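You operate a simulated robot arm through the tools that you are given. There is no shell and no other tool.

Carry out the task below with a simulated two-armed robot. There is one attempt and no reset: what you move stays moved.

## Task
Open the lower middle blue drawer, put the small label reel from the front half of the low blue table top in the inside of the lower middle blue drawer and shut the drawer again. Switch the infeed belt switch on. Take the numbered steel block that says "57" from the grey table top and leave it on the steel plate top. Stack the tray labelled "95" from the grey table top on top of the tray marked "27". Stack the cream number box labelled "92" from the white table top on top of the cream number box marked "29". Press the blue reset button two times. Put one of the bent blue tabs from the long white table top on the bottom tool rack shelf. Take the blue spool on the large brown carton top and put it away on the top tool rack shelf. Fetch the green card tray from the second tool rack shelf from the bottom and set it on the brown board. Take the grey card tray from the second tool rack shelf from the bottom and leave it on the second store shelf from the bottom. Put the grey bracket on the trolley top shelf. Do these in any order. Set down upright: numbered steel block, grey bracket.

Only the result counts: the job must be done as asked and must still hold three seconds after the hand-in. Knocking over, shifting, dropping, spilling or breaking anything else fails it.

## Robot
Two 7-joint arms with two-finger parallel grippers on one trunk, on a base that drives. Base frame: it is fixed to the floor where the robot stands at the start and does not move with it; the origin is under the middle of the robot, x ahead of it, y to its left, z up. Lengths are in mm, angles in rad, forces in N, time in s.
The left shoulder is at the start at [110, 169, 1186], the right one opposite. Places, roughly: bent blue tab (5x3x3 cm) [1400, 4100, 800]; blue card tray, cream card tray [0, 1750, 750]; blue reset button [100, 3300, 800]; blue spool (5x5x3 cm) [600, 5200, 500]; bottom tool rack shelf [800, 7100, 300]; brown board (29x20x3 cm) [3000, 5500, 200]; cream number box [0, 2250, 1000]; green card tray (17x9x3 cm) [1100, 7000, 600]; grey bracket (27x4x7 cm) [3300, 3300, 900]; grey card tray (17x9x3 cm) [700, 7300, 600]; infeed belt switch [-700, 1700, 900]; inside of the lower middle blue drawer [1100, -200, 300]; lower middle blue drawer [1000, -100, 400]; numbered steel block [-250, 1750, 750]; second store shelf [2800, 5800, 500]; small label reel [-750, -250, 750]; steel plate top [700, 2700, 900]; top tool rack shelf [800, 7100, 1300]; trolley top shelf [1800, 3900, 800]. Payload 1.57 kg a hand.
Tool frame (each hand has its own): the origin (TCP) lies between the finger pads and is the grasp point; the fingertips stand 30 mm ahead of it; z points along the fingers, y is the line along which they close. Largest opening 80 mm; finger width 17, thickness 12; the body of the gripper, 40 by 82 mm, starts 80 mm behind the TCP.
Orientation is told as [roll, pitch, yaw] about the base's x, y, z axes, in that order, counted from this pose: with the fingers straight down and closing along the base's y, the tool's x points along the base's -x, its y along +y and its z along -z.

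## Interface
- The arms move only by the tool play_rows. It takes "left_targets", "right_targets" or both (then of equal length, played together; a hand with none holds still); each is a list of rows, each a list of 7 numbers: the gripper command, from -1 (fully open) to 1 (shut), values between in proportion, then the shift along the base's x, y, z in mm, then the turn, a rotation vector about the base's x, y, z in rad. In form: [[claw, tx, ty, tz, wx, wy, wz], ...]. A call has 1 to 20 rows; each row is the pose to reach, as a shift and turn from the pose commanded when the call began. Rows are played at 5 a second. More than 50 mm and 0.15 rad between two rows, or a gripper value outside its range, and nothing of the call is played. Where a pose cannot be reached the arm comes as near as it can. A force on the tool above 40 N (or 10 N above the force at the start of the call, whichever is more), or a blocked arm, ends the call early, and 0.2 s more pass. Each finger travels about 72 mm/s and halts on what it meets, pressing with about 30 N; the grip force reading is that of the motor and also rises with nothing between the fingers. The clock runs only during rows and for 0.2 s after the last one: add rows that repeat a pose to give the fingers time. The reply holds the time, the measured pose of the TCP, the force on the tool along the base axes, the opening and the grip force, in the units named above and with some noise, with the torque about the TCP (base axes, N m) and any sound that the robot's microphone picked up.
- Cameras (640 x 400 px; columns grow to the right, rows downward): "scene" is now at [83.9, -54.5, 1344.8]; the picture's right is [-1.00, -0.07, 0.00], its down [-0.07, 0.93, -0.36] and it looks along [0.03, -0.36, -0.93] (base axes); focal length 214 px, centre (320, 200). "left" rides on the left gripper at [72, 7, -122] in its tool frame; the picture's right is [-0.09, 1.00, 0.00], its down [-0.84, -0.08, -0.54] and it looks along [-0.54, -0.05, 0.84] (tool axes); focal length 238 px, centre (320, 200). "right" rides on the right gripper at [72, -7, -122] in its tool frame; the picture's right is [0.09, 1.00, 0.00], its down [-0.84, 0.08, -0.54] and it looks along [-0.54, 0.05, 0.84] (tool axes); focal length 238 px, centre (320, 200).
- camera(camera): a new picture of that camera. It takes no simulated time.
- slide_trunk(by): slides the trunk up (or, below 0, down) by that many mm; the arms and the scene camera ride with it, the base frame stays. It gives what a move gives, with no picture.
- drive_base(legs): drives the robot by 1 to 6 legs, each [ahead, left, turn to the left] in mm, mm and rad, along the robot's own axes; the way and the turn of a leg run together, so that a leg with both is an arc; at most 1500 mm and 3.142 rad a leg. The arms and the cameras ride along, it lands a little off, and it stops where it bumps. It gives what a move gives.
- pan_tilt(pan, tilt): turns the head with the scene camera to pan (to the left, within 1.501 rad either way) and tilt (down, from -0.506 to 1.204), counted from straight ahead of the robot. It gives what a move gives.
- point_at(camera, pixels): for up to 12 pixels [column, row] of the newest picture of that camera ("zoom" is the newest enlarged one), the place [x, y, z] in the base frame of the surface seen there, good to about 2 mm. It takes no simulated time.
- close_up(camera, box): a new picture of the part [left, top, right, bottom] of that camera's present view, enlarged. It takes no simulated time.
- hand_in(): hands the job in; it is judged then, once.

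Leave the grippers open and the arms clear of the work at the hand-in unless told otherwise.

The tools are called after "Request:" as name(argument=value, ...) on one line, values as JSON. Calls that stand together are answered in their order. play_rows: Moves the arms, as the interface text tells. Its arguments: {"type":"object","properties":{"left_targets":{"type":"array","items":{"type":"array","items":{"type":"number"}}},"right_targets":{"type":"array","items":{"type":"array","items":{"type":"number"}}}},"required":[]} The other tools are called the same way: slide_trunk (by) slides the trunk up or down; drive_base (legs) drives the base; pan_tilt (pan, tilt) turns the head that bears the scene camera; camera (camera) takes a picture; point_at (camera, pixels) gives the place of the surface under pixels of a picture; close_up (camera, box) takes an enlarged picture of a part of a camera's view; hand_in () hands the job in.

At the start:

```text
time_s: 0.0
left_position: [554.0, 173.8, 676.5]
left_orientation: [0.001, 0.0, 0.0]
left_contact_force: [0.3, 0.3, -0.4]
left_ft_torque: [0.01, 0.03, -0.01]
left_grip_width: 79.9
left_finger_force: 0.1
right_position: [466.9, -216.8, 640.9]
right_orientation: [0.001, -0.001, -0.002]
right_contact_force: [0.1, 0.1, 0.6]
right_ft_torque: [0.0, -0.01, -0.03]
right_grip_width: 79.6
right_finger_force: 0.1
trunk travel left (down, up): [-500.0, 390.0]
robot x, y, heading: [1.1, -0.3, 0.006]
head pan, tilt: [-1.499, 1.201]
```

scene: 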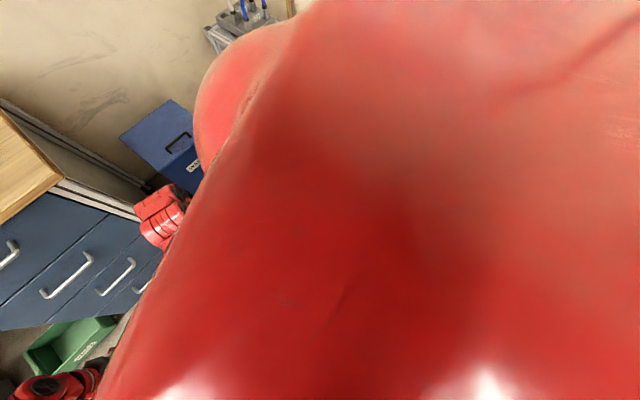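
right: 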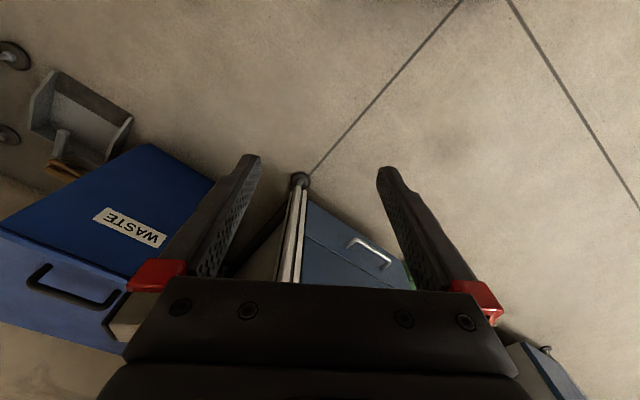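
left: 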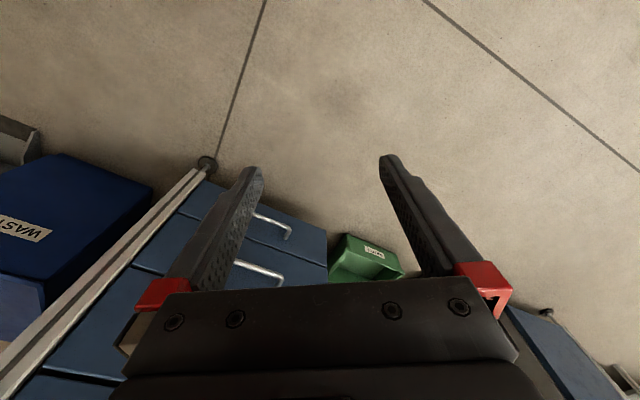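

I start by looking around: head straight ahead first.

Request:
pan_tilt(pan=0, tilt=0.5)

Request:
camera(camera="scene")

```text
time_s: 1.6
left_position: [554.2, 174.5, 676.9]
left_orientation: [0.0, 0.0, 0.0]
left_contact_force: [0.4, 0.0, -0.4]
left_ft_torque: [0.05, 0.02, -0.01]
left_grip_width: 79.9
left_finger_force: 0.1
right_position: [465.4, -215.3, 641.6]
right_orientation: [0.0, 0.0, 0.0]
right_contact_force: [-0.5, 0.3, 0.5]
right_ft_torque: [0.01, 0.0, 0.02]
right_grip_width: 79.8
right_finger_force: 0.1
trunk travel left (down, up): [-500.0, 390.0]
robot x, y, heading: [0.1, 2.5, -0.0]
head pan, tilt: [0.0, 0.499]
```

```text
taken
```

scene: 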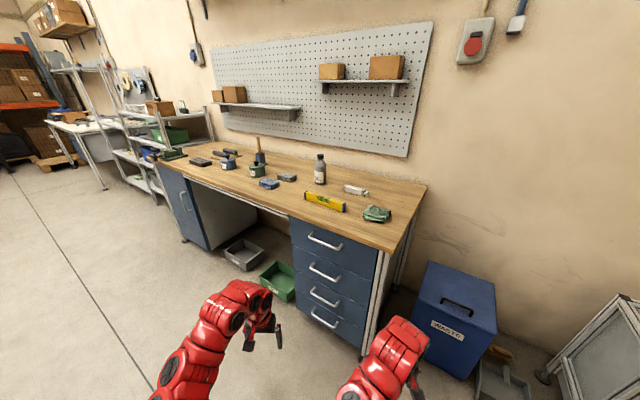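

Four drawers in the right pedestal; the lower middle is the third one. I measure the handles, and look around elsewhere.

Request:
close_up(camera="scene", box=[270, 200, 430, 360])

Request:
point_at(camera="scene", pixels=[[325, 242], [323, 272], [324, 297], [324, 318], [300, 228], [370, 255], [362, 345], [297, 296], [426, 186], [292, 217], [381, 250]])

```text
2.50 times, centred on (350, 280) of scene
```

zoom: 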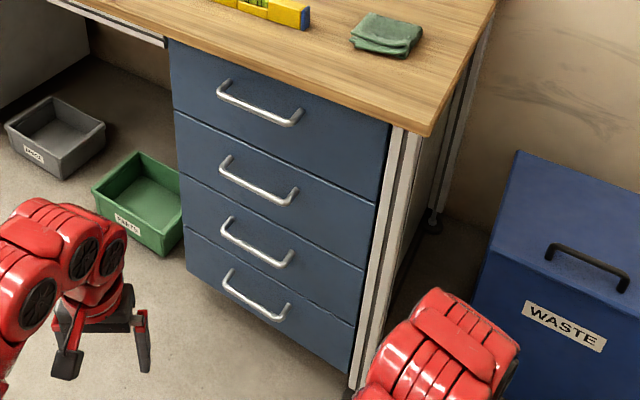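

```text
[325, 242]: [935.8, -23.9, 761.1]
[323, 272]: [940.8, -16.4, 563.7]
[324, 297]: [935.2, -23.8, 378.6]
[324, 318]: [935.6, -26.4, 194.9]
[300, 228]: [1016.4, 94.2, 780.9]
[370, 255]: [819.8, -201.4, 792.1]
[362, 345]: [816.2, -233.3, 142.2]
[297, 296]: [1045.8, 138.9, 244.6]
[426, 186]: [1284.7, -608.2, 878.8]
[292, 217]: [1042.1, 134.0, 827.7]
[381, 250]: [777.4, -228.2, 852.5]
```

Request:
pan_tilt(pan=1.5, tilt=0.4)

Request:
camera(camera="scene")

Request:
pan_tilt(pan=-1.5, tilt=0.4)

Request:
camera(camera="scene")

```text
time_s: 3.2
left_position: [554.3, 175.0, 677.1]
left_orientation: [0.001, 0.0, 0.0]
left_contact_force: [0.0, -0.5, 0.4]
left_ft_torque: [0.0, 0.0, -0.03]
left_grip_width: 80.0
left_finger_force: 0.0
right_position: [467.0, -215.8, 641.5]
right_orientation: [0.0, 0.0, 0.001]
right_contact_force: [0.3, 0.2, 0.0]
right_ft_torque: [-0.01, 0.02, 0.02]
right_grip_width: 79.8
right_finger_force: 0.1
trunk travel left (down, up): [-500.0, 390.0]
robot x, y, heading: [1.9, 2.2, 0.004]
head pan, tilt: [1.499, 0.4]
```

```text
taken
```

scene: 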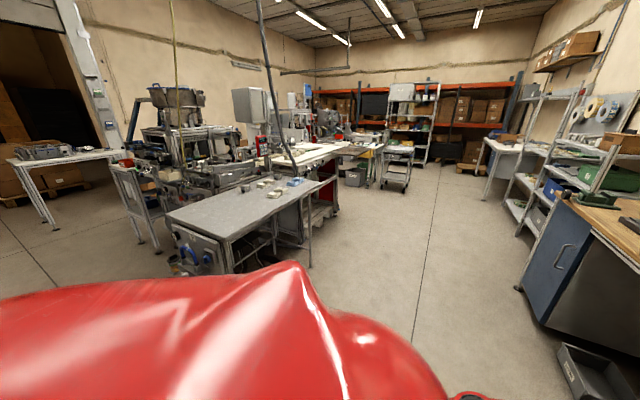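

```text
time_s: 5.8
left_position: [553.4, 174.6, 676.7]
left_orientation: [0.001, -0.001, 0.002]
left_contact_force: [0.0, -0.1, -0.4]
left_ft_torque: [0.01, -0.01, 0.0]
left_grip_width: 79.8
left_finger_force: 0.1
right_position: [464.9, -216.1, 640.9]
right_orientation: [0.0, -0.001, 0.0]
right_contact_force: [-0.3, 0.4, 0.1]
right_ft_torque: [0.0, 0.02, -0.03]
right_grip_width: 80.4
right_finger_force: 0.0
trunk travel left (down, up): [-500.0, 390.0]
robot x, y, heading: [-4.6, 3.1, 0.006]
head pan, tilt: [-1.499, 0.4]
```

```text
taken
```

scene: 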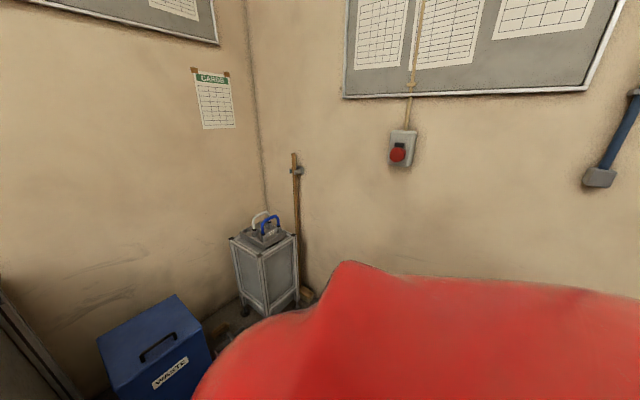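

Map first. Back to the left view for close-ups and measurements.

Request:
pan_tilt(pan=1.5, tilt=0.3)

Request:
camera(camera="scene")

Request:
close_up(camera="scene", box=[100, 60, 340, 270])

Request:
close_up(camera="scene", box=[300, 70, 560, 230])

```text
time_s: 8.4
left_position: [553.3, 173.2, 675.9]
left_orientation: [-0.001, 0.001, 0.0]
left_contact_force: [0.6, 0.4, 0.2]
left_ft_torque: [0.04, 0.04, 0.01]
left_grip_width: 79.9
left_finger_force: 0.2
right_position: [466.3, -215.7, 640.8]
right_orientation: [-0.001, -0.001, 0.002]
right_contact_force: [0.4, 0.6, -0.1]
right_ft_torque: [0.02, -0.01, 0.0]
right_grip_width: 80.1
right_finger_force: 0.0
trunk travel left (down, up): [-500.0, 390.0]
robot x, y, heading: [0.9, 0.1, -0.001]
head pan, tilt: [1.499, 0.3]
```

```text
taken
```

scene: 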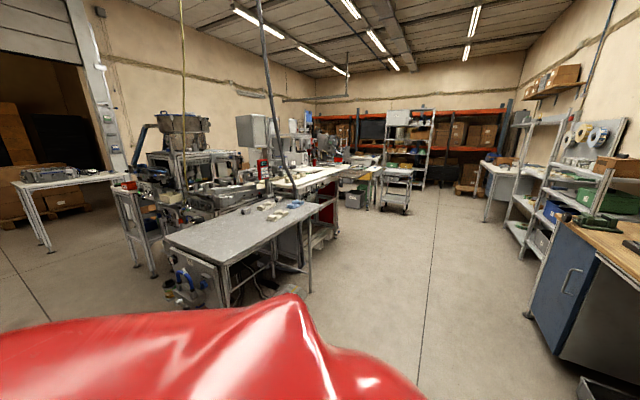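

```text
1.90 times, centred on (220, 165) of scene
```

zoom: 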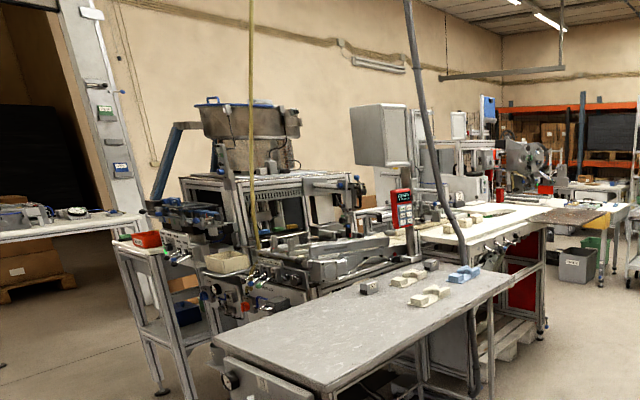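

```text
2.46 times, centred on (430, 150) of scene
```

zoom: 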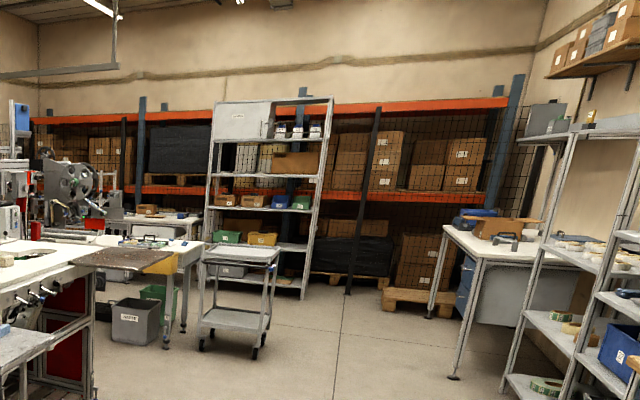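

Request:
point_at(camera="scene", pixels=[[166, 236], [224, 264], [338, 203], [268, 190], [310, 290], [408, 186], [384, 178], [404, 212], [390, 155], [437, 120], [424, 190], [480, 165]])

Request:
point_at(camera="scene", pixels=[[483, 217], [507, 232], [527, 316], [562, 218], [505, 120], [540, 195], [560, 190], [290, 180], [345, 165], [165, 275], [115, 190], [340, 232]])

```text
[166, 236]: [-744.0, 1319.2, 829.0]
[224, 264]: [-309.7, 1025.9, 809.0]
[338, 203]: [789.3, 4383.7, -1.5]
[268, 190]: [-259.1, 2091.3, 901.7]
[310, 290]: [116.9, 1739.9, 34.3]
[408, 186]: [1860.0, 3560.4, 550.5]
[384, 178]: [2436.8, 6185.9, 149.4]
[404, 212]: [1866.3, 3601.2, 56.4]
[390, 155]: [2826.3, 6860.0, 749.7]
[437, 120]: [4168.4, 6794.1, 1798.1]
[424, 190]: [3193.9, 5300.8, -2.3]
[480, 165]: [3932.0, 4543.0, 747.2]
```

```text
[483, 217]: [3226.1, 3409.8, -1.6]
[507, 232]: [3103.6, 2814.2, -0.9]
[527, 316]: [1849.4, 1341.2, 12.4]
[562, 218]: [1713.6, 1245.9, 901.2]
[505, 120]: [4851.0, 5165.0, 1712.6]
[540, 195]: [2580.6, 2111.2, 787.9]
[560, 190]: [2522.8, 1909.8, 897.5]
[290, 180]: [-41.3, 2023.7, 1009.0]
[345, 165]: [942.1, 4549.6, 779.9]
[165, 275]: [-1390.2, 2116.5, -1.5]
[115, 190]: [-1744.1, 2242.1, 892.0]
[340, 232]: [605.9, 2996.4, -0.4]
```

The map is getting clear. I turn right in place part of the way to see the low blue table behind me.

Request:
drive_base(legs=[[0, 0, -1.2]])

Request:
pan_tilt(pan=-1.3, tilt=0.6)

Request:
camera(camera="scene")

```text
time_s: 11.8
left_position: [359.1, -456.3, 677.2]
left_orientation: [0.0, -0.001, -1.21]
left_contact_force: [-0.4, 0.0, -0.4]
left_ft_torque: [-0.02, -0.03, -0.02]
left_grip_width: 80.1
left_finger_force: 0.1
right_position: [-38.0, -512.0, 640.1]
right_orientation: [0.001, -0.001, -1.21]
right_contact_force: [0.6, -0.9, 0.1]
right_ft_torque: [0.01, 0.02, 0.0]
right_grip_width: 80.1
right_finger_force: 0.1
trunk travel left (down, up): [-500.0, 390.0]
robot x, y, heading: [1.2, 2.2, -1.207]
head pan, tilt: [1.499, 0.3]
```

```text
time_s: 14.3
left_position: [358.9, -457.7, 676.7]
left_orientation: [-0.001, 0.0, -1.209]
left_contact_force: [1.0, 1.0, -1.0]
left_ft_torque: [-0.01, 0.0, 0.01]
left_grip_width: 79.8
left_finger_force: 0.0
right_position: [-37.9, -513.7, 640.8]
right_orientation: [0.0, 0.0, -1.211]
right_contact_force: [0.3, -0.8, 0.3]
right_ft_torque: [-0.01, 0.04, 0.0]
right_grip_width: 80.0
right_finger_force: 0.0
trunk travel left (down, up): [-500.0, 390.0]
robot x, y, heading: [-2.2, 1.3, -1.208]
head pan, tilt: [-1.3, 0.6]
```

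```text
taken
```

scene: 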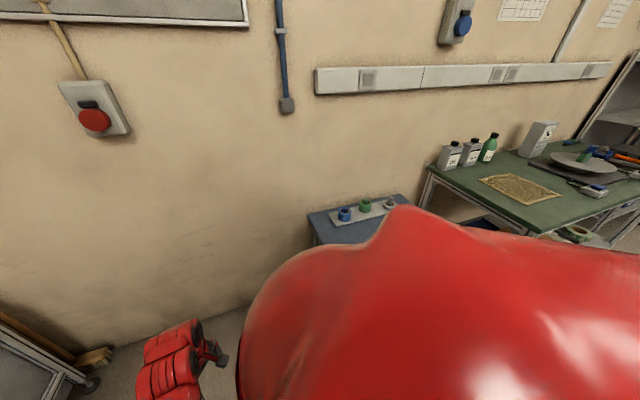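

Request:
close_up(camera="scene", box=[300, 180, 430, 260])

Request:
point_at(camera="scene", pixels=[[310, 216], [318, 242], [400, 197], [345, 213], [365, 204], [391, 203], [420, 170], [430, 205], [350, 235], [104, 352], [95, 378]])

```text
4.92 times, centred on (365, 220) of scene
```

zoom: 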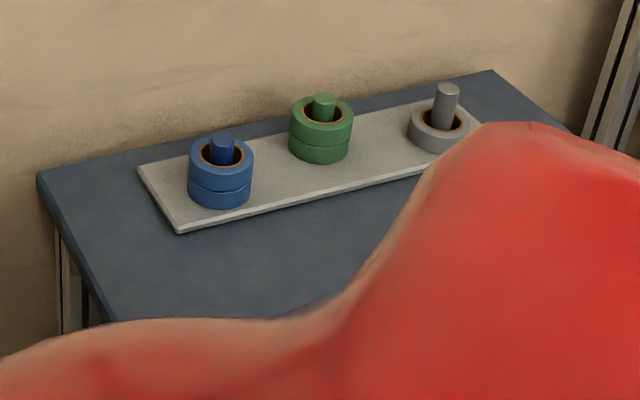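

```text
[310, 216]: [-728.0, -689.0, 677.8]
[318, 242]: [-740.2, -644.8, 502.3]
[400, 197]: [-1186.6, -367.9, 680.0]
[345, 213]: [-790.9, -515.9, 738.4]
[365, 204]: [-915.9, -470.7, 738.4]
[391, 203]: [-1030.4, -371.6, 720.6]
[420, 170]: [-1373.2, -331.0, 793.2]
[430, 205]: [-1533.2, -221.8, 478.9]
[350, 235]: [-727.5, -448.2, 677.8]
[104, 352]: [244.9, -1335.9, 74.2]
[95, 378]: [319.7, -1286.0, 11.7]
```

Table top z≈678 and its front edge might be near my hands' height, so I raise the trunk 150 mm before turning further to face it.

Request:
slide_trunk(by=150)

Request:
drive_base(legs=[[0, 0, -0.97]])

Request:
pan_tilt(pan=-0.4, tilt=0.8)

Request:
camera(camera="scene")

```text
time_s: 16.0
left_position: [358.9, -456.7, 826.4]
left_orientation: [0.002, -0.001, -1.21]
left_contact_force: [0.4, 0.1, 0.1]
left_ft_torque: [0.0, 0.03, 0.0]
left_grip_width: 79.8
left_finger_force: 0.0
right_position: [-38.3, -512.6, 791.1]
right_orientation: [-0.001, 0.0, -1.212]
right_contact_force: [-0.4, 0.1, -0.7]
right_ft_torque: [-0.01, 0.02, 0.02]
right_grip_width: 79.8
right_finger_force: 0.0
trunk travel left (down, up): [-650.0, 240.0]
robot x, y, heading: [-5.3, -3.9, -1.214]
head pan, tilt: [-1.3, 0.6]
```

```text
time_s: 18.9
left_position: [-178.4, -552.4, 827.4]
left_orientation: [0.0, -0.002, -2.185]
left_contact_force: [0.1, -0.4, 0.2]
left_ft_torque: [0.01, -0.04, 0.01]
left_grip_width: 80.2
left_finger_force: 0.1
right_position: [-444.8, -255.4, 791.6]
right_orientation: [0.0, 0.002, -2.188]
right_contact_force: [-1.0, 0.0, 0.1]
right_ft_torque: [-0.01, 0.01, 0.02]
right_grip_width: 80.1
right_finger_force: 0.0
trunk travel left (down, up): [-650.0, 240.0]
robot x, y, heading: [0.6, -0.0, -2.185]
head pan, tilt: [-1.3, 0.6]
```

```text
time_s: 20.1
left_position: [-177.3, -552.3, 826.4]
left_orientation: [0.0, 0.0, -2.186]
left_contact_force: [0.3, -1.3, -0.1]
left_ft_torque: [-0.01, 0.04, -0.01]
left_grip_width: 79.6
left_finger_force: 0.0
right_position: [-446.0, -255.7, 790.3]
right_orientation: [-0.001, 0.0, -2.19]
right_contact_force: [-0.5, -0.4, -0.7]
right_ft_torque: [0.0, 0.01, -0.01]
right_grip_width: 80.1
right_finger_force: 0.1
trunk travel left (down, up): [-650.0, 240.0]
robot x, y, heading: [0.8, 0.6, -2.185]
head pan, tilt: [-0.4, 0.799]
```

```text
taken
```

scene: 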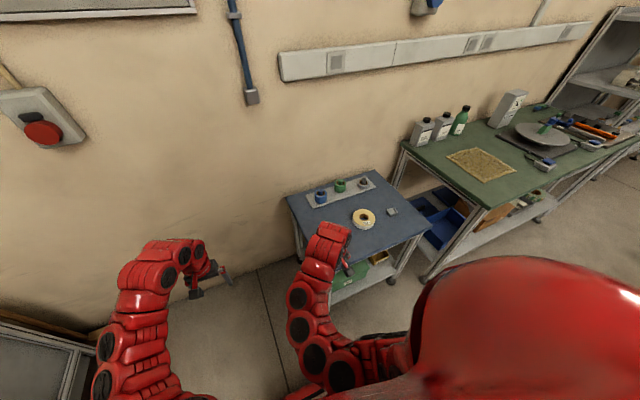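

I see a cream ring reel at (364,218) on the blue table. I look closely.

Request:
close_up(camera="scene", box=[285, 165, 435, 265])

Request:
point_at(camera="scene", pixels=[[357, 215], [364, 212], [371, 220], [364, 226], [364, 218], [393, 211], [430, 229], [355, 258], [288, 197], [375, 170]])

```text
4.00 times, centred on (360, 215) of scene
```

zoom: 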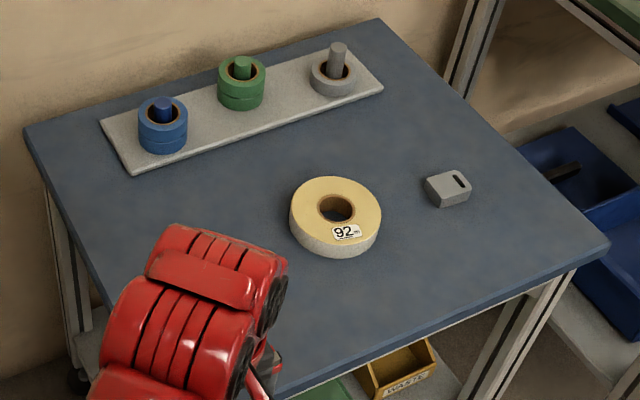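

```text
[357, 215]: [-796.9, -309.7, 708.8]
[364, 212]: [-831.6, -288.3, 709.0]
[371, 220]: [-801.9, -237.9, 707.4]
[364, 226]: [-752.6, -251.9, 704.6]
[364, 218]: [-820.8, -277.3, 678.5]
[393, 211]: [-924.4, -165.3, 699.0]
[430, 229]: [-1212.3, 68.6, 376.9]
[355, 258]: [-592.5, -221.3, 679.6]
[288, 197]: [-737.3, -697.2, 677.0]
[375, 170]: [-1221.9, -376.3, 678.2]
```

I check whether something else is hidden behind the right arm, using the right camera.

Request:
camera(camera="right")

Request:
point_at(camera="zoom", pixels=[[290, 205], [335, 178], [381, 215], [338, 258], [335, 198], [320, 208], [355, 208], [336, 222], [606, 245], [280, 398]])

```text
taken
```

right: 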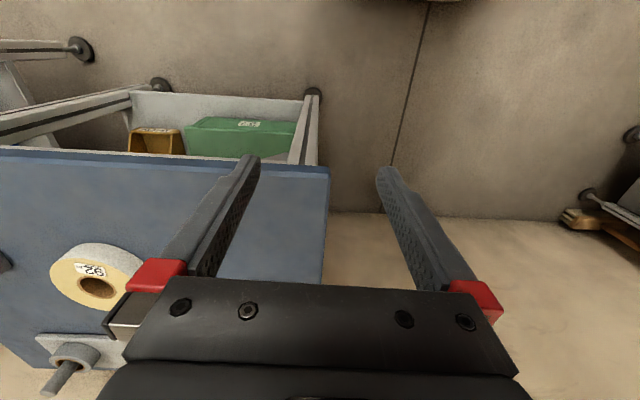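

```text
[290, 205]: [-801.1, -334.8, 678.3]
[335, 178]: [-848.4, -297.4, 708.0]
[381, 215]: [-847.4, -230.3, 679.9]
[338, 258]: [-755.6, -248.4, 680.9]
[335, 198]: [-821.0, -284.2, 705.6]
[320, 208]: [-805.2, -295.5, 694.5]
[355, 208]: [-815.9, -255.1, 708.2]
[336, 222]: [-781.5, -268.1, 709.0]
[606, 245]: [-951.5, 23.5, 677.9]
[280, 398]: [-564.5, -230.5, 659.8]
```

The reel is a ring (centre ≈(-803,-273), top z 708, outer ≈100 mm, hole ≈38 mm), so I'll pinch its wall with one finger in the hole. I turn a bit right and advance a little.

Request:
drive_base(legs=[[0, 0, -0.28], [130, 0, 0]])

Request:
camera(camera="right")

Request:
camera(camera="scene")

```text
time_s: 22.3
left_position: [-425.3, -557.3, 826.4]
left_orientation: [-0.002, -0.001, -2.473]
left_contact_force: [-0.3, 0.4, -0.8]
left_ft_torque: [0.02, -0.03, -0.01]
left_grip_width: 80.0
left_finger_force: 0.2
right_position: [-599.4, -197.8, 790.4]
right_orientation: [-0.001, 0.001, -2.474]
right_contact_force: [-0.1, -0.2, -0.5]
right_ft_torque: [0.02, -0.01, -0.03]
right_grip_width: 80.1
right_finger_force: 0.1
trunk travel left (down, up): [-650.0, 240.0]
robot x, y, heading: [-97.6, -75.3, -2.469]
head pan, tilt: [-0.4, 0.799]
```

```text
taken
```

right: 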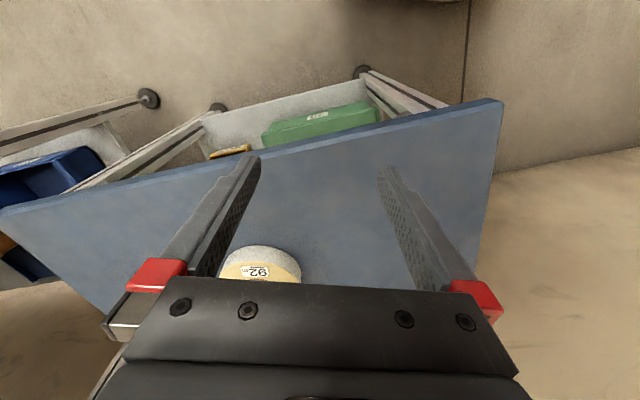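

```text
taken
```

scene: 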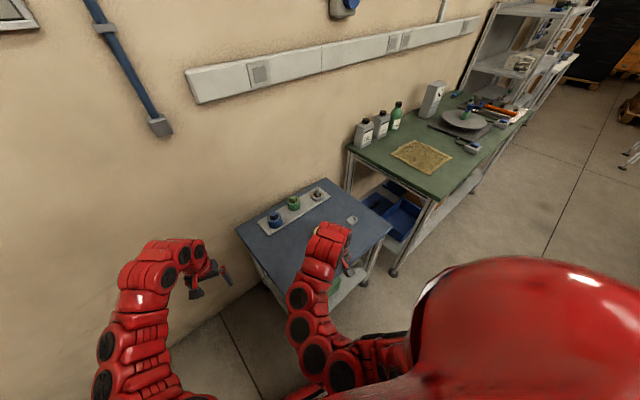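

I move the right hand above the reel's wall, staying at z≈790, and look.

Request:
play_rows(right_targets=[[-1, -37, -21, 0, 0, 0, 0], [-1, -74, -42, 0, 0, 0, 0], [-1, -111, -63, 0, 0, 0, 0], [-1, -148, -84, 0, 0, 0, 0], [-1, -184, -104, 0, 0, 0, 0], [-1, -184, -104, 0, 0, 0, 0]])

Request:
camera(camera="right")

Request:
camera(camera="scene")

```text
time_s: 23.7
left_position: [-425.9, -557.9, 827.3]
left_orientation: [0.001, -0.001, -2.473]
left_contact_force: [0.3, 0.6, 0.3]
left_ft_torque: [-0.02, 0.0, 0.01]
left_grip_width: 80.0
left_finger_force: 0.0
right_position: [-785.7, -299.5, 787.3]
right_orientation: [0.0, -0.002, -2.474]
right_contact_force: [0.5, 0.0, 0.2]
right_ft_torque: [0.03, 0.04, 0.01]
right_grip_width: 80.3
right_finger_force: 0.0
trunk travel left (down, up): [-650.0, 240.0]
robot x, y, heading: [-94.4, -76.8, -2.473]
head pan, tilt: [-0.4, 0.799]
```

```text
taken
```

right: 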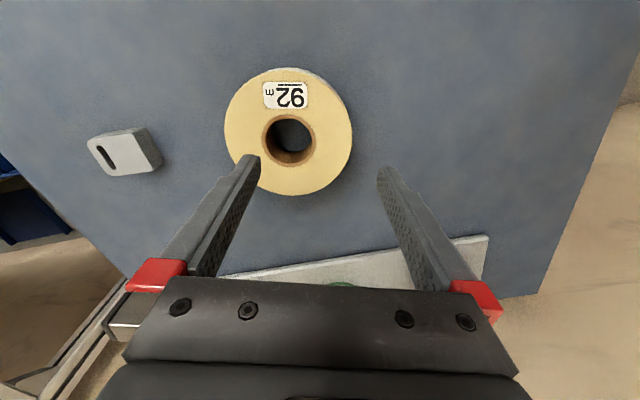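

```text
taken
```

scene: 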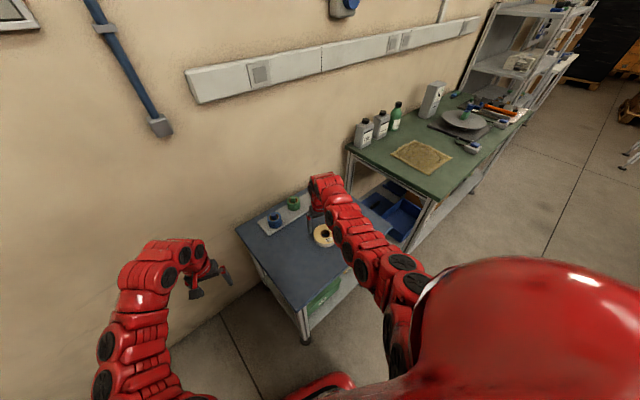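

Request:
point_at(camera="right", pixels=[[227, 128], [350, 130], [288, 73], [288, 193], [264, 138], [315, 138], [290, 113], [289, 162], [320, 187]])

```text
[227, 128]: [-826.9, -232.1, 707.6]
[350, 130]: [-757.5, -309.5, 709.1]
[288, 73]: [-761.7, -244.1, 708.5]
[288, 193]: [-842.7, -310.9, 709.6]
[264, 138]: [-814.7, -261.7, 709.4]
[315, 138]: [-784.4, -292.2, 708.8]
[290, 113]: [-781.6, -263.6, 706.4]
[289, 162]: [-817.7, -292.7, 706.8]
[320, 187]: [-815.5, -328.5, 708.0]
```

Ring centre ≈(-799,-276), inner radius 22, outer 52. I narrow the opening to 50 mm and lower over the wall at (-776,-305), then close.

Request:
play_rows(right_targets=[[-0.25, 8, -4, 0, 0, 0, 0], [-0.25, 8, -4, 0, 0, 0, 0], [-0.25, 8, -4, -35, 0, 0, 0], [-0.25, 8, -4, -55, 0, 0, 0], [-0.25, 8, -4, -75, 0, 0, 0], [-0.25, 8, -4, -75, 0, 0, 0]])

Request:
camera(camera="right")

```text
time_s: 25.1
left_position: [-424.8, -557.2, 828.0]
left_orientation: [-0.001, -0.002, -2.472]
left_contact_force: [0.4, 0.1, -0.2]
left_ft_torque: [-0.08, 0.02, 0.01]
left_grip_width: 80.0
left_finger_force: 0.1
right_position: [-770.3, -303.9, 714.6]
right_orientation: [0.001, 0.0, -2.473]
right_contact_force: [0.4, 0.5, -0.6]
right_ft_torque: [0.0, 0.02, 0.0]
right_grip_width: 50.1
right_finger_force: 0.0
trunk travel left (down, up): [-650.0, 240.0]
robot x, y, heading: [-100.4, -77.1, -2.474]
head pan, tilt: [-0.4, 0.799]
```

```text
taken
```

right: 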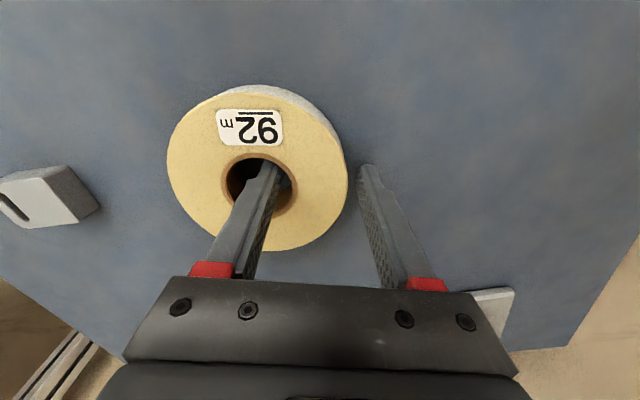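

The wall is straddled. Close and lift.

Request:
play_rows(right_targets=[[0.5, 0, 0, 0, 0, 0, 0], [1, 0, 0, 0, 0, 0, 0], [1, 0, 0, 0, 0, 0, 0], [1, 0, 0, 20, 0, 0, 0], [1, 0, 0, 60, 0, 0, 0], [1, 0, 0, 105, 0, 0, 0], [1, 0, 0, 150, 0, 0, 0], [1, 0, 0, 150, 0, 0, 0]])

Request:
camera(camera="right")

```text
time_s: 26.9
left_position: [-425.2, -558.3, 827.2]
left_orientation: [0.0, -0.001, -2.473]
left_contact_force: [0.2, 0.7, -0.1]
left_ft_torque: [0.01, 0.0, 0.01]
left_grip_width: 79.8
left_finger_force: 0.0
right_position: [-774.4, -307.6, 866.1]
right_orientation: [0.001, 0.002, -2.471]
right_contact_force: [-0.5, -0.6, -2.8]
right_ft_torque: [-0.04, -0.06, 0.0]
right_grip_width: 38.3
right_finger_force: 29.9
trunk travel left (down, up): [-650.0, 240.0]
robot x, y, heading: [-98.5, -78.0, -2.472]
head pan, tilt: [-0.4, 0.799]
```

```text
taken
```

right: 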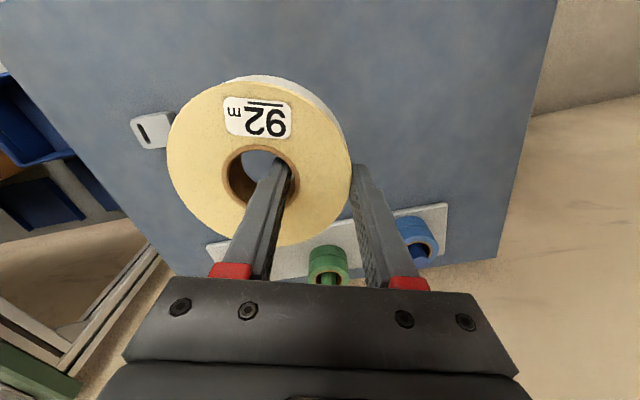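

The reel is held. I draw the right hand back towards the robot, then turn to face the drawers and drive over in front of them.

Request:
play_rows(right_targets=[[1, 37, 21, 0, 0, 0, 0], [1, 74, 42, 0, 0, 0, 0], [1, 111, 63, 0, 0, 0, 0], [1, 148, 84, 0, 0, 0, 0], [1, 184, 104, 0, 0, 0, 0], [1, 184, 104, 0, 0, 0, 0]])

Request:
drive_base(legs=[[0, 0, 1.84]])

Request:
pan_tilt(pan=0, tilt=0.6)

Request:
camera(camera="scene")

```text
time_s: 28.3
left_position: [-426.1, -558.3, 826.4]
left_orientation: [0.0, 0.0, -2.473]
left_contact_force: [0.2, 0.3, 0.9]
left_ft_torque: [0.02, -0.03, -0.02]
left_grip_width: 80.1
left_finger_force: 0.1
right_position: [-658.0, -214.6, 836.2]
right_orientation: [-0.005, -0.001, -2.473]
right_contact_force: [0.5, -0.5, -1.6]
right_ft_torque: [-0.04, -0.06, 0.0]
right_grip_width: 38.2
right_finger_force: 30.3
right hand out of reach, approached as far as the arm can: row 2, 3, 4, 5, 6
trunk travel left (down, up): [-650.0, 240.0]
robot x, y, heading: [-99.8, -77.1, -2.475]
head pan, tilt: [-0.4, 0.799]
```

```text
time_s: 33.1
left_position: [446.2, -278.6, 827.2]
left_orientation: [-0.001, -0.001, -0.655]
left_contact_force: [-0.4, 0.4, 0.1]
left_ft_torque: [-0.01, -0.01, 0.02]
left_grip_width: 79.7
left_finger_force: 0.2
right_position: [168.9, -587.8, 837.0]
right_orientation: [-0.001, -0.003, -0.656]
right_contact_force: [0.6, 0.4, -2.8]
right_ft_torque: [0.04, -0.04, -0.01]
right_grip_width: 38.2
right_finger_force: 30.0
trunk travel left (down, up): [-650.0, 240.0]
robot x, y, heading: [-102.3, -76.2, -0.66]
head pan, tilt: [-0.4, 0.799]
```

```text
time_s: 34.0
left_position: [446.5, -278.9, 826.7]
left_orientation: [0.001, 0.001, -0.656]
left_contact_force: [0.1, 0.3, -0.7]
left_ft_torque: [0.0, -0.01, 0.02]
left_grip_width: 80.0
left_finger_force: 0.0
right_position: [168.8, -587.0, 836.5]
right_orientation: [-0.004, -0.002, -0.656]
right_contact_force: [0.6, 1.1, -3.2]
right_ft_torque: [0.1, -0.05, -0.01]
right_grip_width: 38.1
right_finger_force: 29.7
trunk travel left (down, up): [-650.0, 240.0]
robot x, y, heading: [-102.3, -75.6, -0.656]
head pan, tilt: [0.0, 0.6]
```

```text
taken
```

scene: 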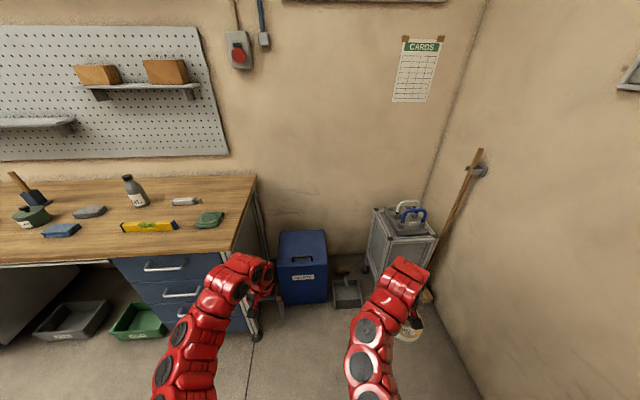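

I drive 600 mm to my left to stand in front of the drawers, then view.

Request:
drive_base(legs=[[0, 600, 0.02]])

Request:
pan_tilt(pan=0, tilt=0.9)

Request:
camera(camera="scene")

```text
time_s: 37.4
left_position: [814.8, 215.1, 826.8]
left_orientation: [0.001, 0.0, -0.637]
left_contact_force: [-0.7, 0.1, -0.1]
left_ft_torque: [0.02, -0.01, -0.02]
left_grip_width: 79.9
left_finger_force: 0.1
right_position: [542.0, -98.9, 837.4]
right_orientation: [-0.003, -0.005, -0.638]
right_contact_force: [-0.5, -1.0, -2.5]
right_ft_torque: [0.07, -0.05, 0.0]
right_grip_width: 38.1
right_finger_force: 29.8
trunk travel left (down, up): [-650.0, 240.0]
robot x, y, heading: [265.9, 399.7, -0.635]
head pan, tilt: [0.0, 0.6]
```

```text
time_s: 38.2
left_position: [814.5, 215.3, 826.8]
left_orientation: [0.0, 0.0, -0.639]
left_contact_force: [-0.5, 0.1, 0.7]
left_ft_torque: [0.01, -0.03, 0.01]
left_grip_width: 80.0
left_finger_force: 0.1
right_position: [543.3, -98.6, 835.6]
right_orientation: [-0.004, -0.003, -0.641]
right_contact_force: [-0.2, 0.1, -1.9]
right_ft_torque: [0.08, -0.02, 0.01]
right_grip_width: 38.4
right_finger_force: 30.8
trunk travel left (down, up): [-650.0, 240.0]
robot x, y, heading: [267.4, 406.2, -0.636]
head pan, tilt: [0.0, 0.901]
```

```text
taken
```

scene: 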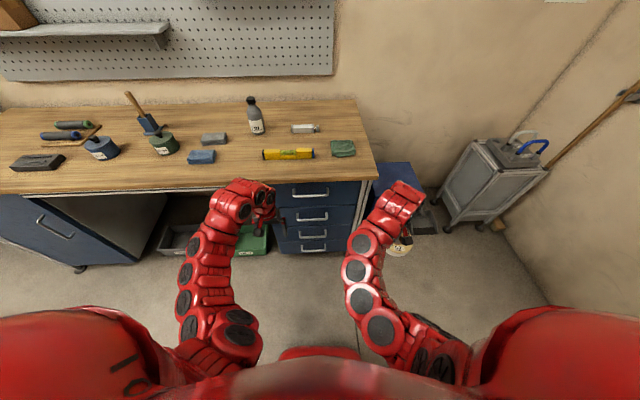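

Standing well. I lower the trunk 450 mm to reach the low drawer and look with the head.

Request:
slide_trunk(by=-450)

Request:
camera(camera="scene")

Request:
close_up(camera="scene", box=[200, 100, 440, 250])

```text
refused: -450 is not a number from -400 to 400
```

```text
taken
```

scene: 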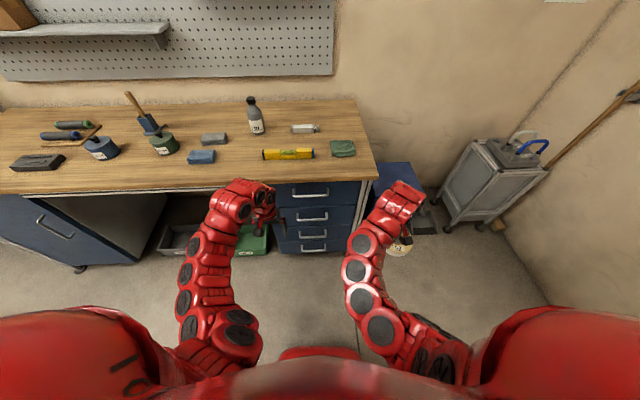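

```text
2.67 times, centred on (320, 175) of scene
```

zoom: 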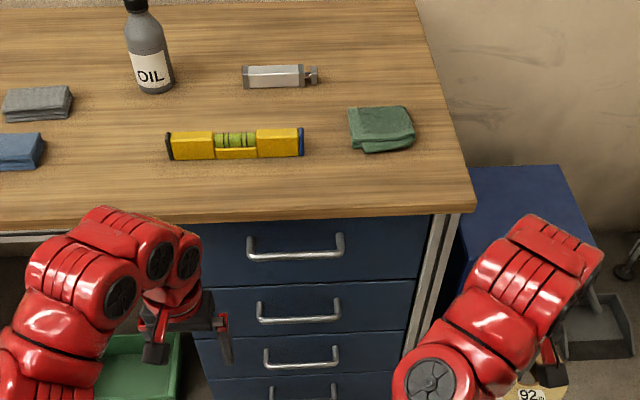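

Request:
slide_trunk(by=-400)

Request:
pan_tilt(pan=0, tilt=0.7)

Request:
camera(camera="scene")

Request:
close_up(camera="scene", box=[240, 130, 400, 230])

```text
time_s: 42.0
left_position: [813.7, 215.2, 426.6]
left_orientation: [0.0, -0.001, -0.638]
left_contact_force: [0.7, 1.0, 0.7]
left_ft_torque: [0.02, -0.02, -0.01]
left_grip_width: 80.2
left_finger_force: 0.1
right_position: [542.3, -98.0, 436.4]
right_orientation: [-0.003, -0.002, -0.64]
right_contact_force: [-0.7, 0.4, -2.5]
right_ft_torque: [0.09, -0.03, 0.0]
right_grip_width: 38.2
right_finger_force: 29.8
trunk travel left (down, up): [-250.0, 640.0]
robot x, y, heading: [266.6, 404.6, -0.64]
head pan, tilt: [0.0, 0.901]
```

```text
time_s: 42.8
left_position: [814.7, 214.8, 426.2]
left_orientation: [0.001, 0.0, -0.639]
left_contact_force: [1.2, -0.3, -0.3]
left_ft_torque: [0.03, -0.01, 0.01]
left_grip_width: 79.8
left_finger_force: 0.0
right_position: [542.8, -98.7, 436.8]
right_orientation: [-0.003, -0.004, -0.638]
right_contact_force: [0.3, 0.3, -3.1]
right_ft_torque: [0.11, -0.05, -0.03]
right_grip_width: 38.2
right_finger_force: 30.2
trunk travel left (down, up): [-250.0, 640.0]
robot x, y, heading: [263.3, 403.9, -0.64]
head pan, tilt: [0.0, 0.7]
```

```text
taken
```

scene: 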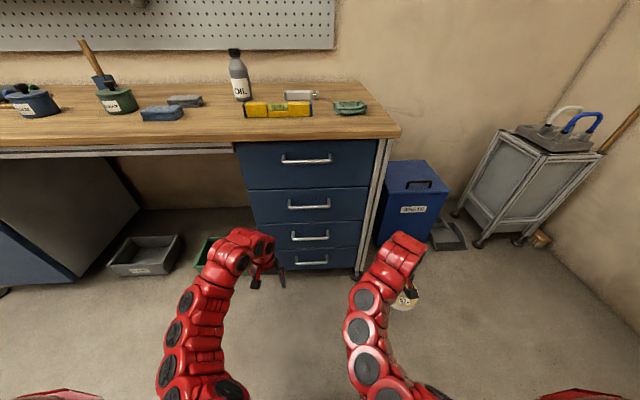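

```text
4.00 times, centred on (320, 180) of scene
```

zoom: 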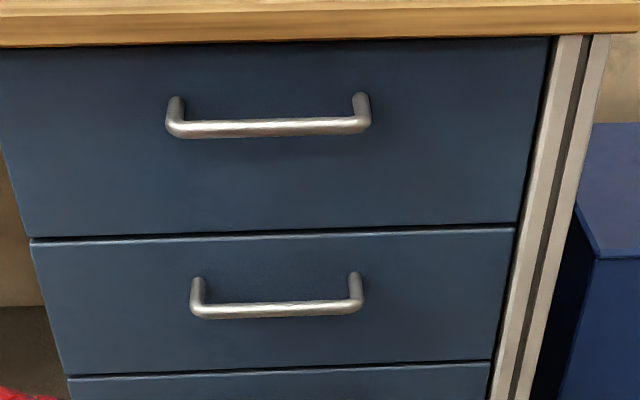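

Request:
close_up(camera="scene", box=[250, 180, 380, 270])

Request:
point_at(camera="scene", pixels=[[309, 238], [309, 207], [309, 264], [309, 226], [309, 245], [355, 230], [265, 230], [300, 217], [300, 244], [380, 275]])

```text
4.44 times, centred on (315, 225) of scene
```

zoom: 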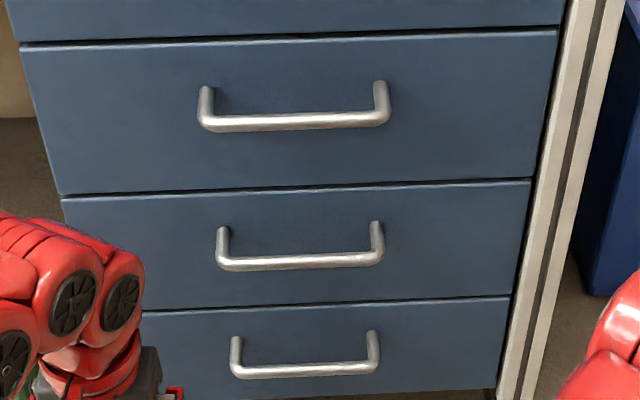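

```text
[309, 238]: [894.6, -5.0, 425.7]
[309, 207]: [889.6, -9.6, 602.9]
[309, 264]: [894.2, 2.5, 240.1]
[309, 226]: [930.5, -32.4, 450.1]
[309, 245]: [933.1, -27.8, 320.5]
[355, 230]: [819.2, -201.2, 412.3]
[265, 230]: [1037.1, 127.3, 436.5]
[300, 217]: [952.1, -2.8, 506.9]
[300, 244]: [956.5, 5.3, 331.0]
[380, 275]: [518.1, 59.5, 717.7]
```

Request:
point_at(camera="zoom", pixels=[[240, 263], [300, 261], [360, 258], [300, 258], [300, 265], [300, 240], [224, 235], [376, 230], [300, 290], [480, 250], [100, 250]])

```text
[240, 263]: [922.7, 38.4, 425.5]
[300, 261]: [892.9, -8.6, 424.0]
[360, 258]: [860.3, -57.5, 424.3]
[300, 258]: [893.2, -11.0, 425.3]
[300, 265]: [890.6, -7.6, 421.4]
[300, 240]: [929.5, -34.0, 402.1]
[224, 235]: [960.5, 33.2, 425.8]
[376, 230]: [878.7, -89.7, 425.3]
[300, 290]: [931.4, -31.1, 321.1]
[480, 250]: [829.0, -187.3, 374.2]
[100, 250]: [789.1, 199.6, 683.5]
```

Measured: the drawer-3 handle bar is centred about (891,-9,423), the bench direction is (0.548,0.836), so the inward normal has heading -0.58. I align the base heading to it.

Request:
drive_base(legs=[[0, 0, 0.06]])

```text
time_s: 43.6
left_position: [825.8, 248.6, 428.0]
left_orientation: [0.0, 0.001, -0.576]
left_contact_force: [0.0, -0.5, -0.6]
left_ft_torque: [0.03, 0.01, 0.01]
left_grip_width: 79.9
left_finger_force: 0.0
right_position: [573.6, -80.9, 436.2]
right_orientation: [-0.003, -0.002, -0.576]
right_contact_force: [0.4, 0.3, -3.3]
right_ft_torque: [0.1, -0.06, -0.03]
right_grip_width: 38.0
right_finger_force: 29.8
trunk travel left (down, up): [-250.0, 640.0]
robot x, y, heading: [267.4, 405.0, -0.582]
head pan, tilt: [0.0, 0.7]
```

I turn the left gripper to point horizontally at the drawer with its fingers closing vertically, stopping 110 mm before the handle.

Request:
play_rows(left_targets=[[-1, -1.7, -13, 0, 0.0233, -0.1116, -0.0806], [-1, -3.4, -26, 0, 0.0465, -0.2232, -0.1612], [-1, -5.1, -39, 0, 0.0698, -0.3348, -0.2418], [-1, -6.9, -52, 0, 0.093, -0.4464, -0.3225], [-1, -8.6, -65, 0, 0.1163, -0.558, -0.4031], [-1, -10.3, -78, 0, 0.1396, -0.6696, -0.4837], [-1, -12, -91, 0, 0.1628, -0.7812, -0.5643], [-1, -13.7, -105, 0, 0.1861, -0.8929, -0.6449], [-1, -15.5, -118, 0, 0.2093, -1.0045, -0.7255], [-1, -17.2, -131, 0, 0.2326, -1.1161, -0.8061], [-1, -18.9, -144, 0, 0.2559, -1.2277, -0.8867], [-1, -20.6, -157, 0, 0.2791, -1.3393, -0.9674], [-1, -22.3, -170, 0, 0.3024, -1.4509, -1.048], [-1, -24, -183, 0, 0.3256, -1.5625, -1.1286], [-1, -26, -197, -4, 0.3489, -1.6741, -1.2092], [-1, -26, -197, -4, 0.3489, -1.6741, -1.2092]])

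Request:
camera(camera="left")

Request:
camera(camera="scene")

```text
time_s: 47.0
left_position: [798.9, 50.9, 424.6]
left_orientation: [1.571, -0.003, -2.153]
left_contact_force: [0.5, -0.3, -0.5]
left_ft_torque: [0.0, -0.01, -0.01]
left_grip_width: 80.4
left_finger_force: 0.0
right_position: [573.2, -80.5, 435.5]
right_orientation: [-0.004, -0.002, -0.575]
right_contact_force: [-0.4, 0.5, -2.4]
right_ft_torque: [0.1, -0.03, 0.01]
right_grip_width: 38.3
right_finger_force: 30.1
trunk travel left (down, up): [-250.0, 640.0]
robot x, y, heading: [266.8, 402.8, -0.575]
head pan, tilt: [0.0, 0.7]
```

```text
taken
```

left: 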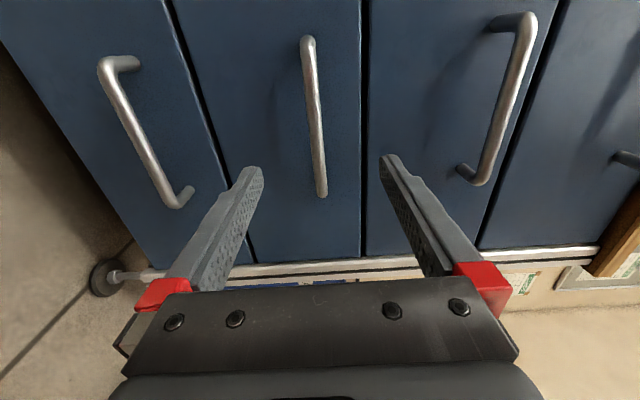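

```text
taken
```

scene: 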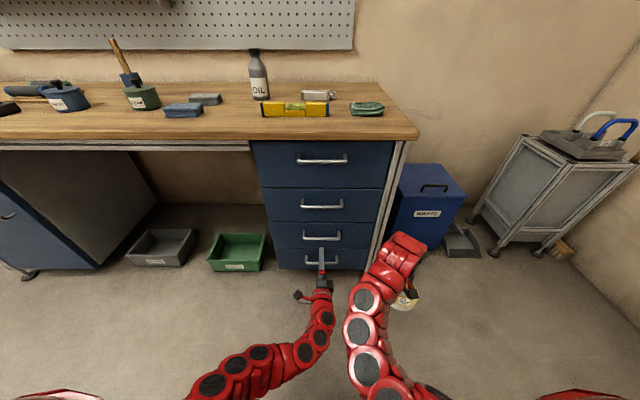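

The centre handle lies between the fingers. I advance 98 mm and close.

Request:
play_rows(left_targets=[[-1, 33, -21.6, 0, 0, 0, 0], [-1, 60, -39.5, 0, 0, 0, 0], [-1, 82, -53.7, 0, 0, 0, 0], [-1, 82, -53.7, 0, 0, 0, 0], [0, 82, -53.7, 0, 0, 0, 0], [1, 82, -53.7, 0, 0, 0, 0], [1, 82, -53.7, 0, 0, 0, 0], [1, 82, -53.7, 0, 0, 0, 0]])

Request:
camera(camera="left")

```text
time_s: 48.8
left_position: [880.9, -0.5, 419.4]
left_orientation: [1.566, -0.003, -2.151]
left_contact_force: [0.1, 0.5, -13.6]
left_ft_torque: [0.21, 0.16, -0.04]
left_grip_width: 13.7
left_finger_force: 29.7
right_position: [573.4, -79.9, 435.9]
right_orientation: [-0.005, -0.002, -0.576]
right_contact_force: [-0.3, 0.5, -3.1]
right_ft_torque: [0.04, -0.04, 0.0]
right_grip_width: 38.2
right_finger_force: 29.8
trunk travel left (down, up): [-250.0, 640.0]
robot x, y, heading: [266.6, 407.1, -0.58]
head pan, tilt: [0.0, 0.7]
```

```text
taken
```

left: 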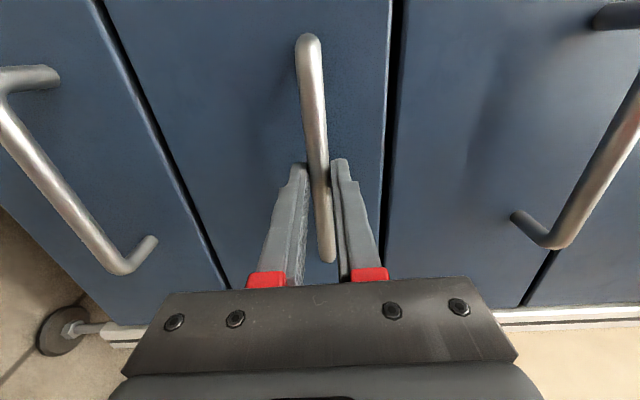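

Gripped the bar (13.7 mm). It sits ~5 mm lower than my command; I relax that and pull 60 mm by arm to test.

Request:
play_rows(left_targets=[[1, 0, 0, -5, 0, 0, 0], [1, -17, 11, -5, 0, 0, 0], [1, -33, 22, -5, 0, 0, 0], [1, -50, 33, -5, 0, 0, 0], [1, -50, 33, -5, 0, 0, 0]])

Request:
camera(camera="scene")

```text
time_s: 50.0
left_position: [832.6, 32.9, 420.6]
left_orientation: [1.574, -0.001, -2.148]
left_contact_force: [7.5, 8.6, 16.8]
left_ft_torque: [-0.08, -0.29, -0.01]
left_grip_width: 13.7
left_finger_force: 30.0
right_position: [574.2, -79.9, 437.4]
right_orientation: [-0.003, -0.005, -0.577]
right_contact_force: [0.6, -0.2, -3.1]
right_ft_torque: [0.06, -0.07, 0.01]
right_grip_width: 38.3
right_finger_force: 30.0
trunk travel left (down, up): [-250.0, 640.0]
robot x, y, heading: [264.8, 404.3, -0.573]
head pan, tilt: [0.0, 0.7]
```

```text
taken
```

scene: 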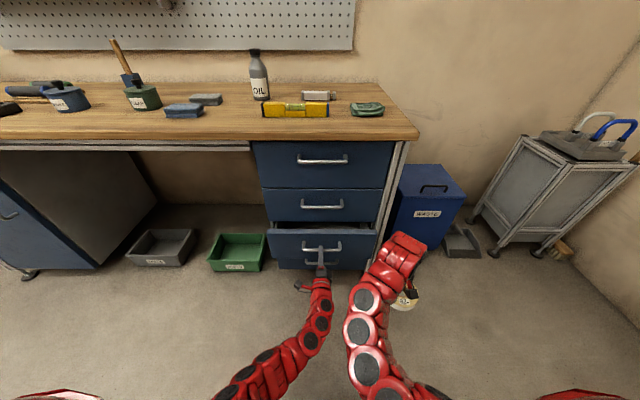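

The third drawer is opening. I ease the vertical and side force, then pull further by backing the base 200 mm.

Request:
play_rows(left_targets=[[1, 3, 4, 3, 0, 0, 0], [1, 3, 4, 3, 0, 0, 0]])

Request:
drive_base(legs=[[-200, 0, 0]])

Request:
camera(camera="scene")

```text
time_s: 50.6
left_position: [832.9, 32.3, 419.2]
left_orientation: [1.567, -0.004, -2.157]
left_contact_force: [-5.6, -6.9, 1.5]
left_ft_torque: [0.07, -0.03, -0.58]
left_grip_width: 13.4
left_finger_force: 30.0
right_position: [570.9, -81.0, 437.2]
right_orientation: [-0.003, -0.005, -0.577]
right_contact_force: [-0.2, 0.7, -2.4]
right_ft_torque: [0.1, -0.05, -0.02]
right_grip_width: 37.9
right_finger_force: 30.0
trunk travel left (down, up): [-250.0, 640.0]
robot x, y, heading: [263.9, 402.8, -0.579]
head pan, tilt: [0.0, 0.7]
```

```text
time_s: 52.2
left_position: [666.7, 147.0, 420.0]
left_orientation: [1.569, -0.004, -2.147]
left_contact_force: [-12.7, -18.0, -8.8]
left_ft_torque: [0.17, 0.15, -0.4]
left_grip_width: 13.8
left_finger_force: 29.9
right_position: [405.5, 31.2, 436.0]
right_orientation: [-0.001, -0.003, -0.573]
right_contact_force: [-0.3, -0.5, -2.8]
right_ft_torque: [0.1, -0.06, 0.02]
right_grip_width: 38.4
right_finger_force: 30.0
trunk travel left (down, up): [-250.0, 640.0]
robot x, y, heading: [91.8, 513.4, -0.574]
head pan, tilt: [0.0, 0.7]
```

```text
taken
```

scene: 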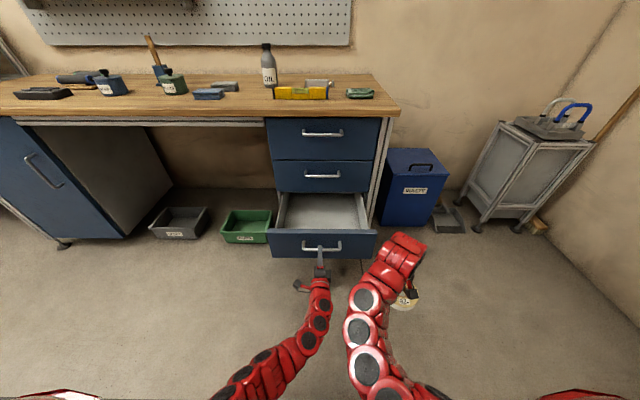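

The drawer is open ~260 mm. I measure its inside.

Request:
close_up(camera="scene", box=[250, 170, 390, 270])

Request:
point_at(camera="scene", pixels=[[320, 210], [290, 225], [355, 225], [320, 225], [322, 231], [276, 232], [372, 230], [284, 196], [360, 196], [320, 178]])

```text
4.00 times, centred on (320, 220) of scene
```

zoom: 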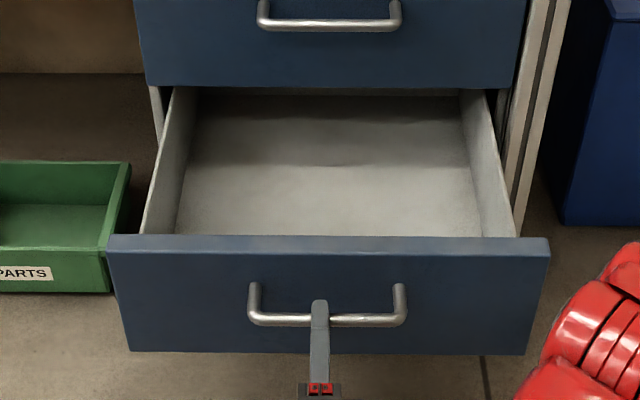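

```text
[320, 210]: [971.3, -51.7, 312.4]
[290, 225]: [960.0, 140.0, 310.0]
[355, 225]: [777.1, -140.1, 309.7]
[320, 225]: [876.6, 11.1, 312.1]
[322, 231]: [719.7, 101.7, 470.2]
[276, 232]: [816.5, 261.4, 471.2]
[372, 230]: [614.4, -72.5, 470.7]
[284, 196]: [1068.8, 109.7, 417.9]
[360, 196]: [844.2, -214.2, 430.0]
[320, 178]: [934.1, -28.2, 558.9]
```

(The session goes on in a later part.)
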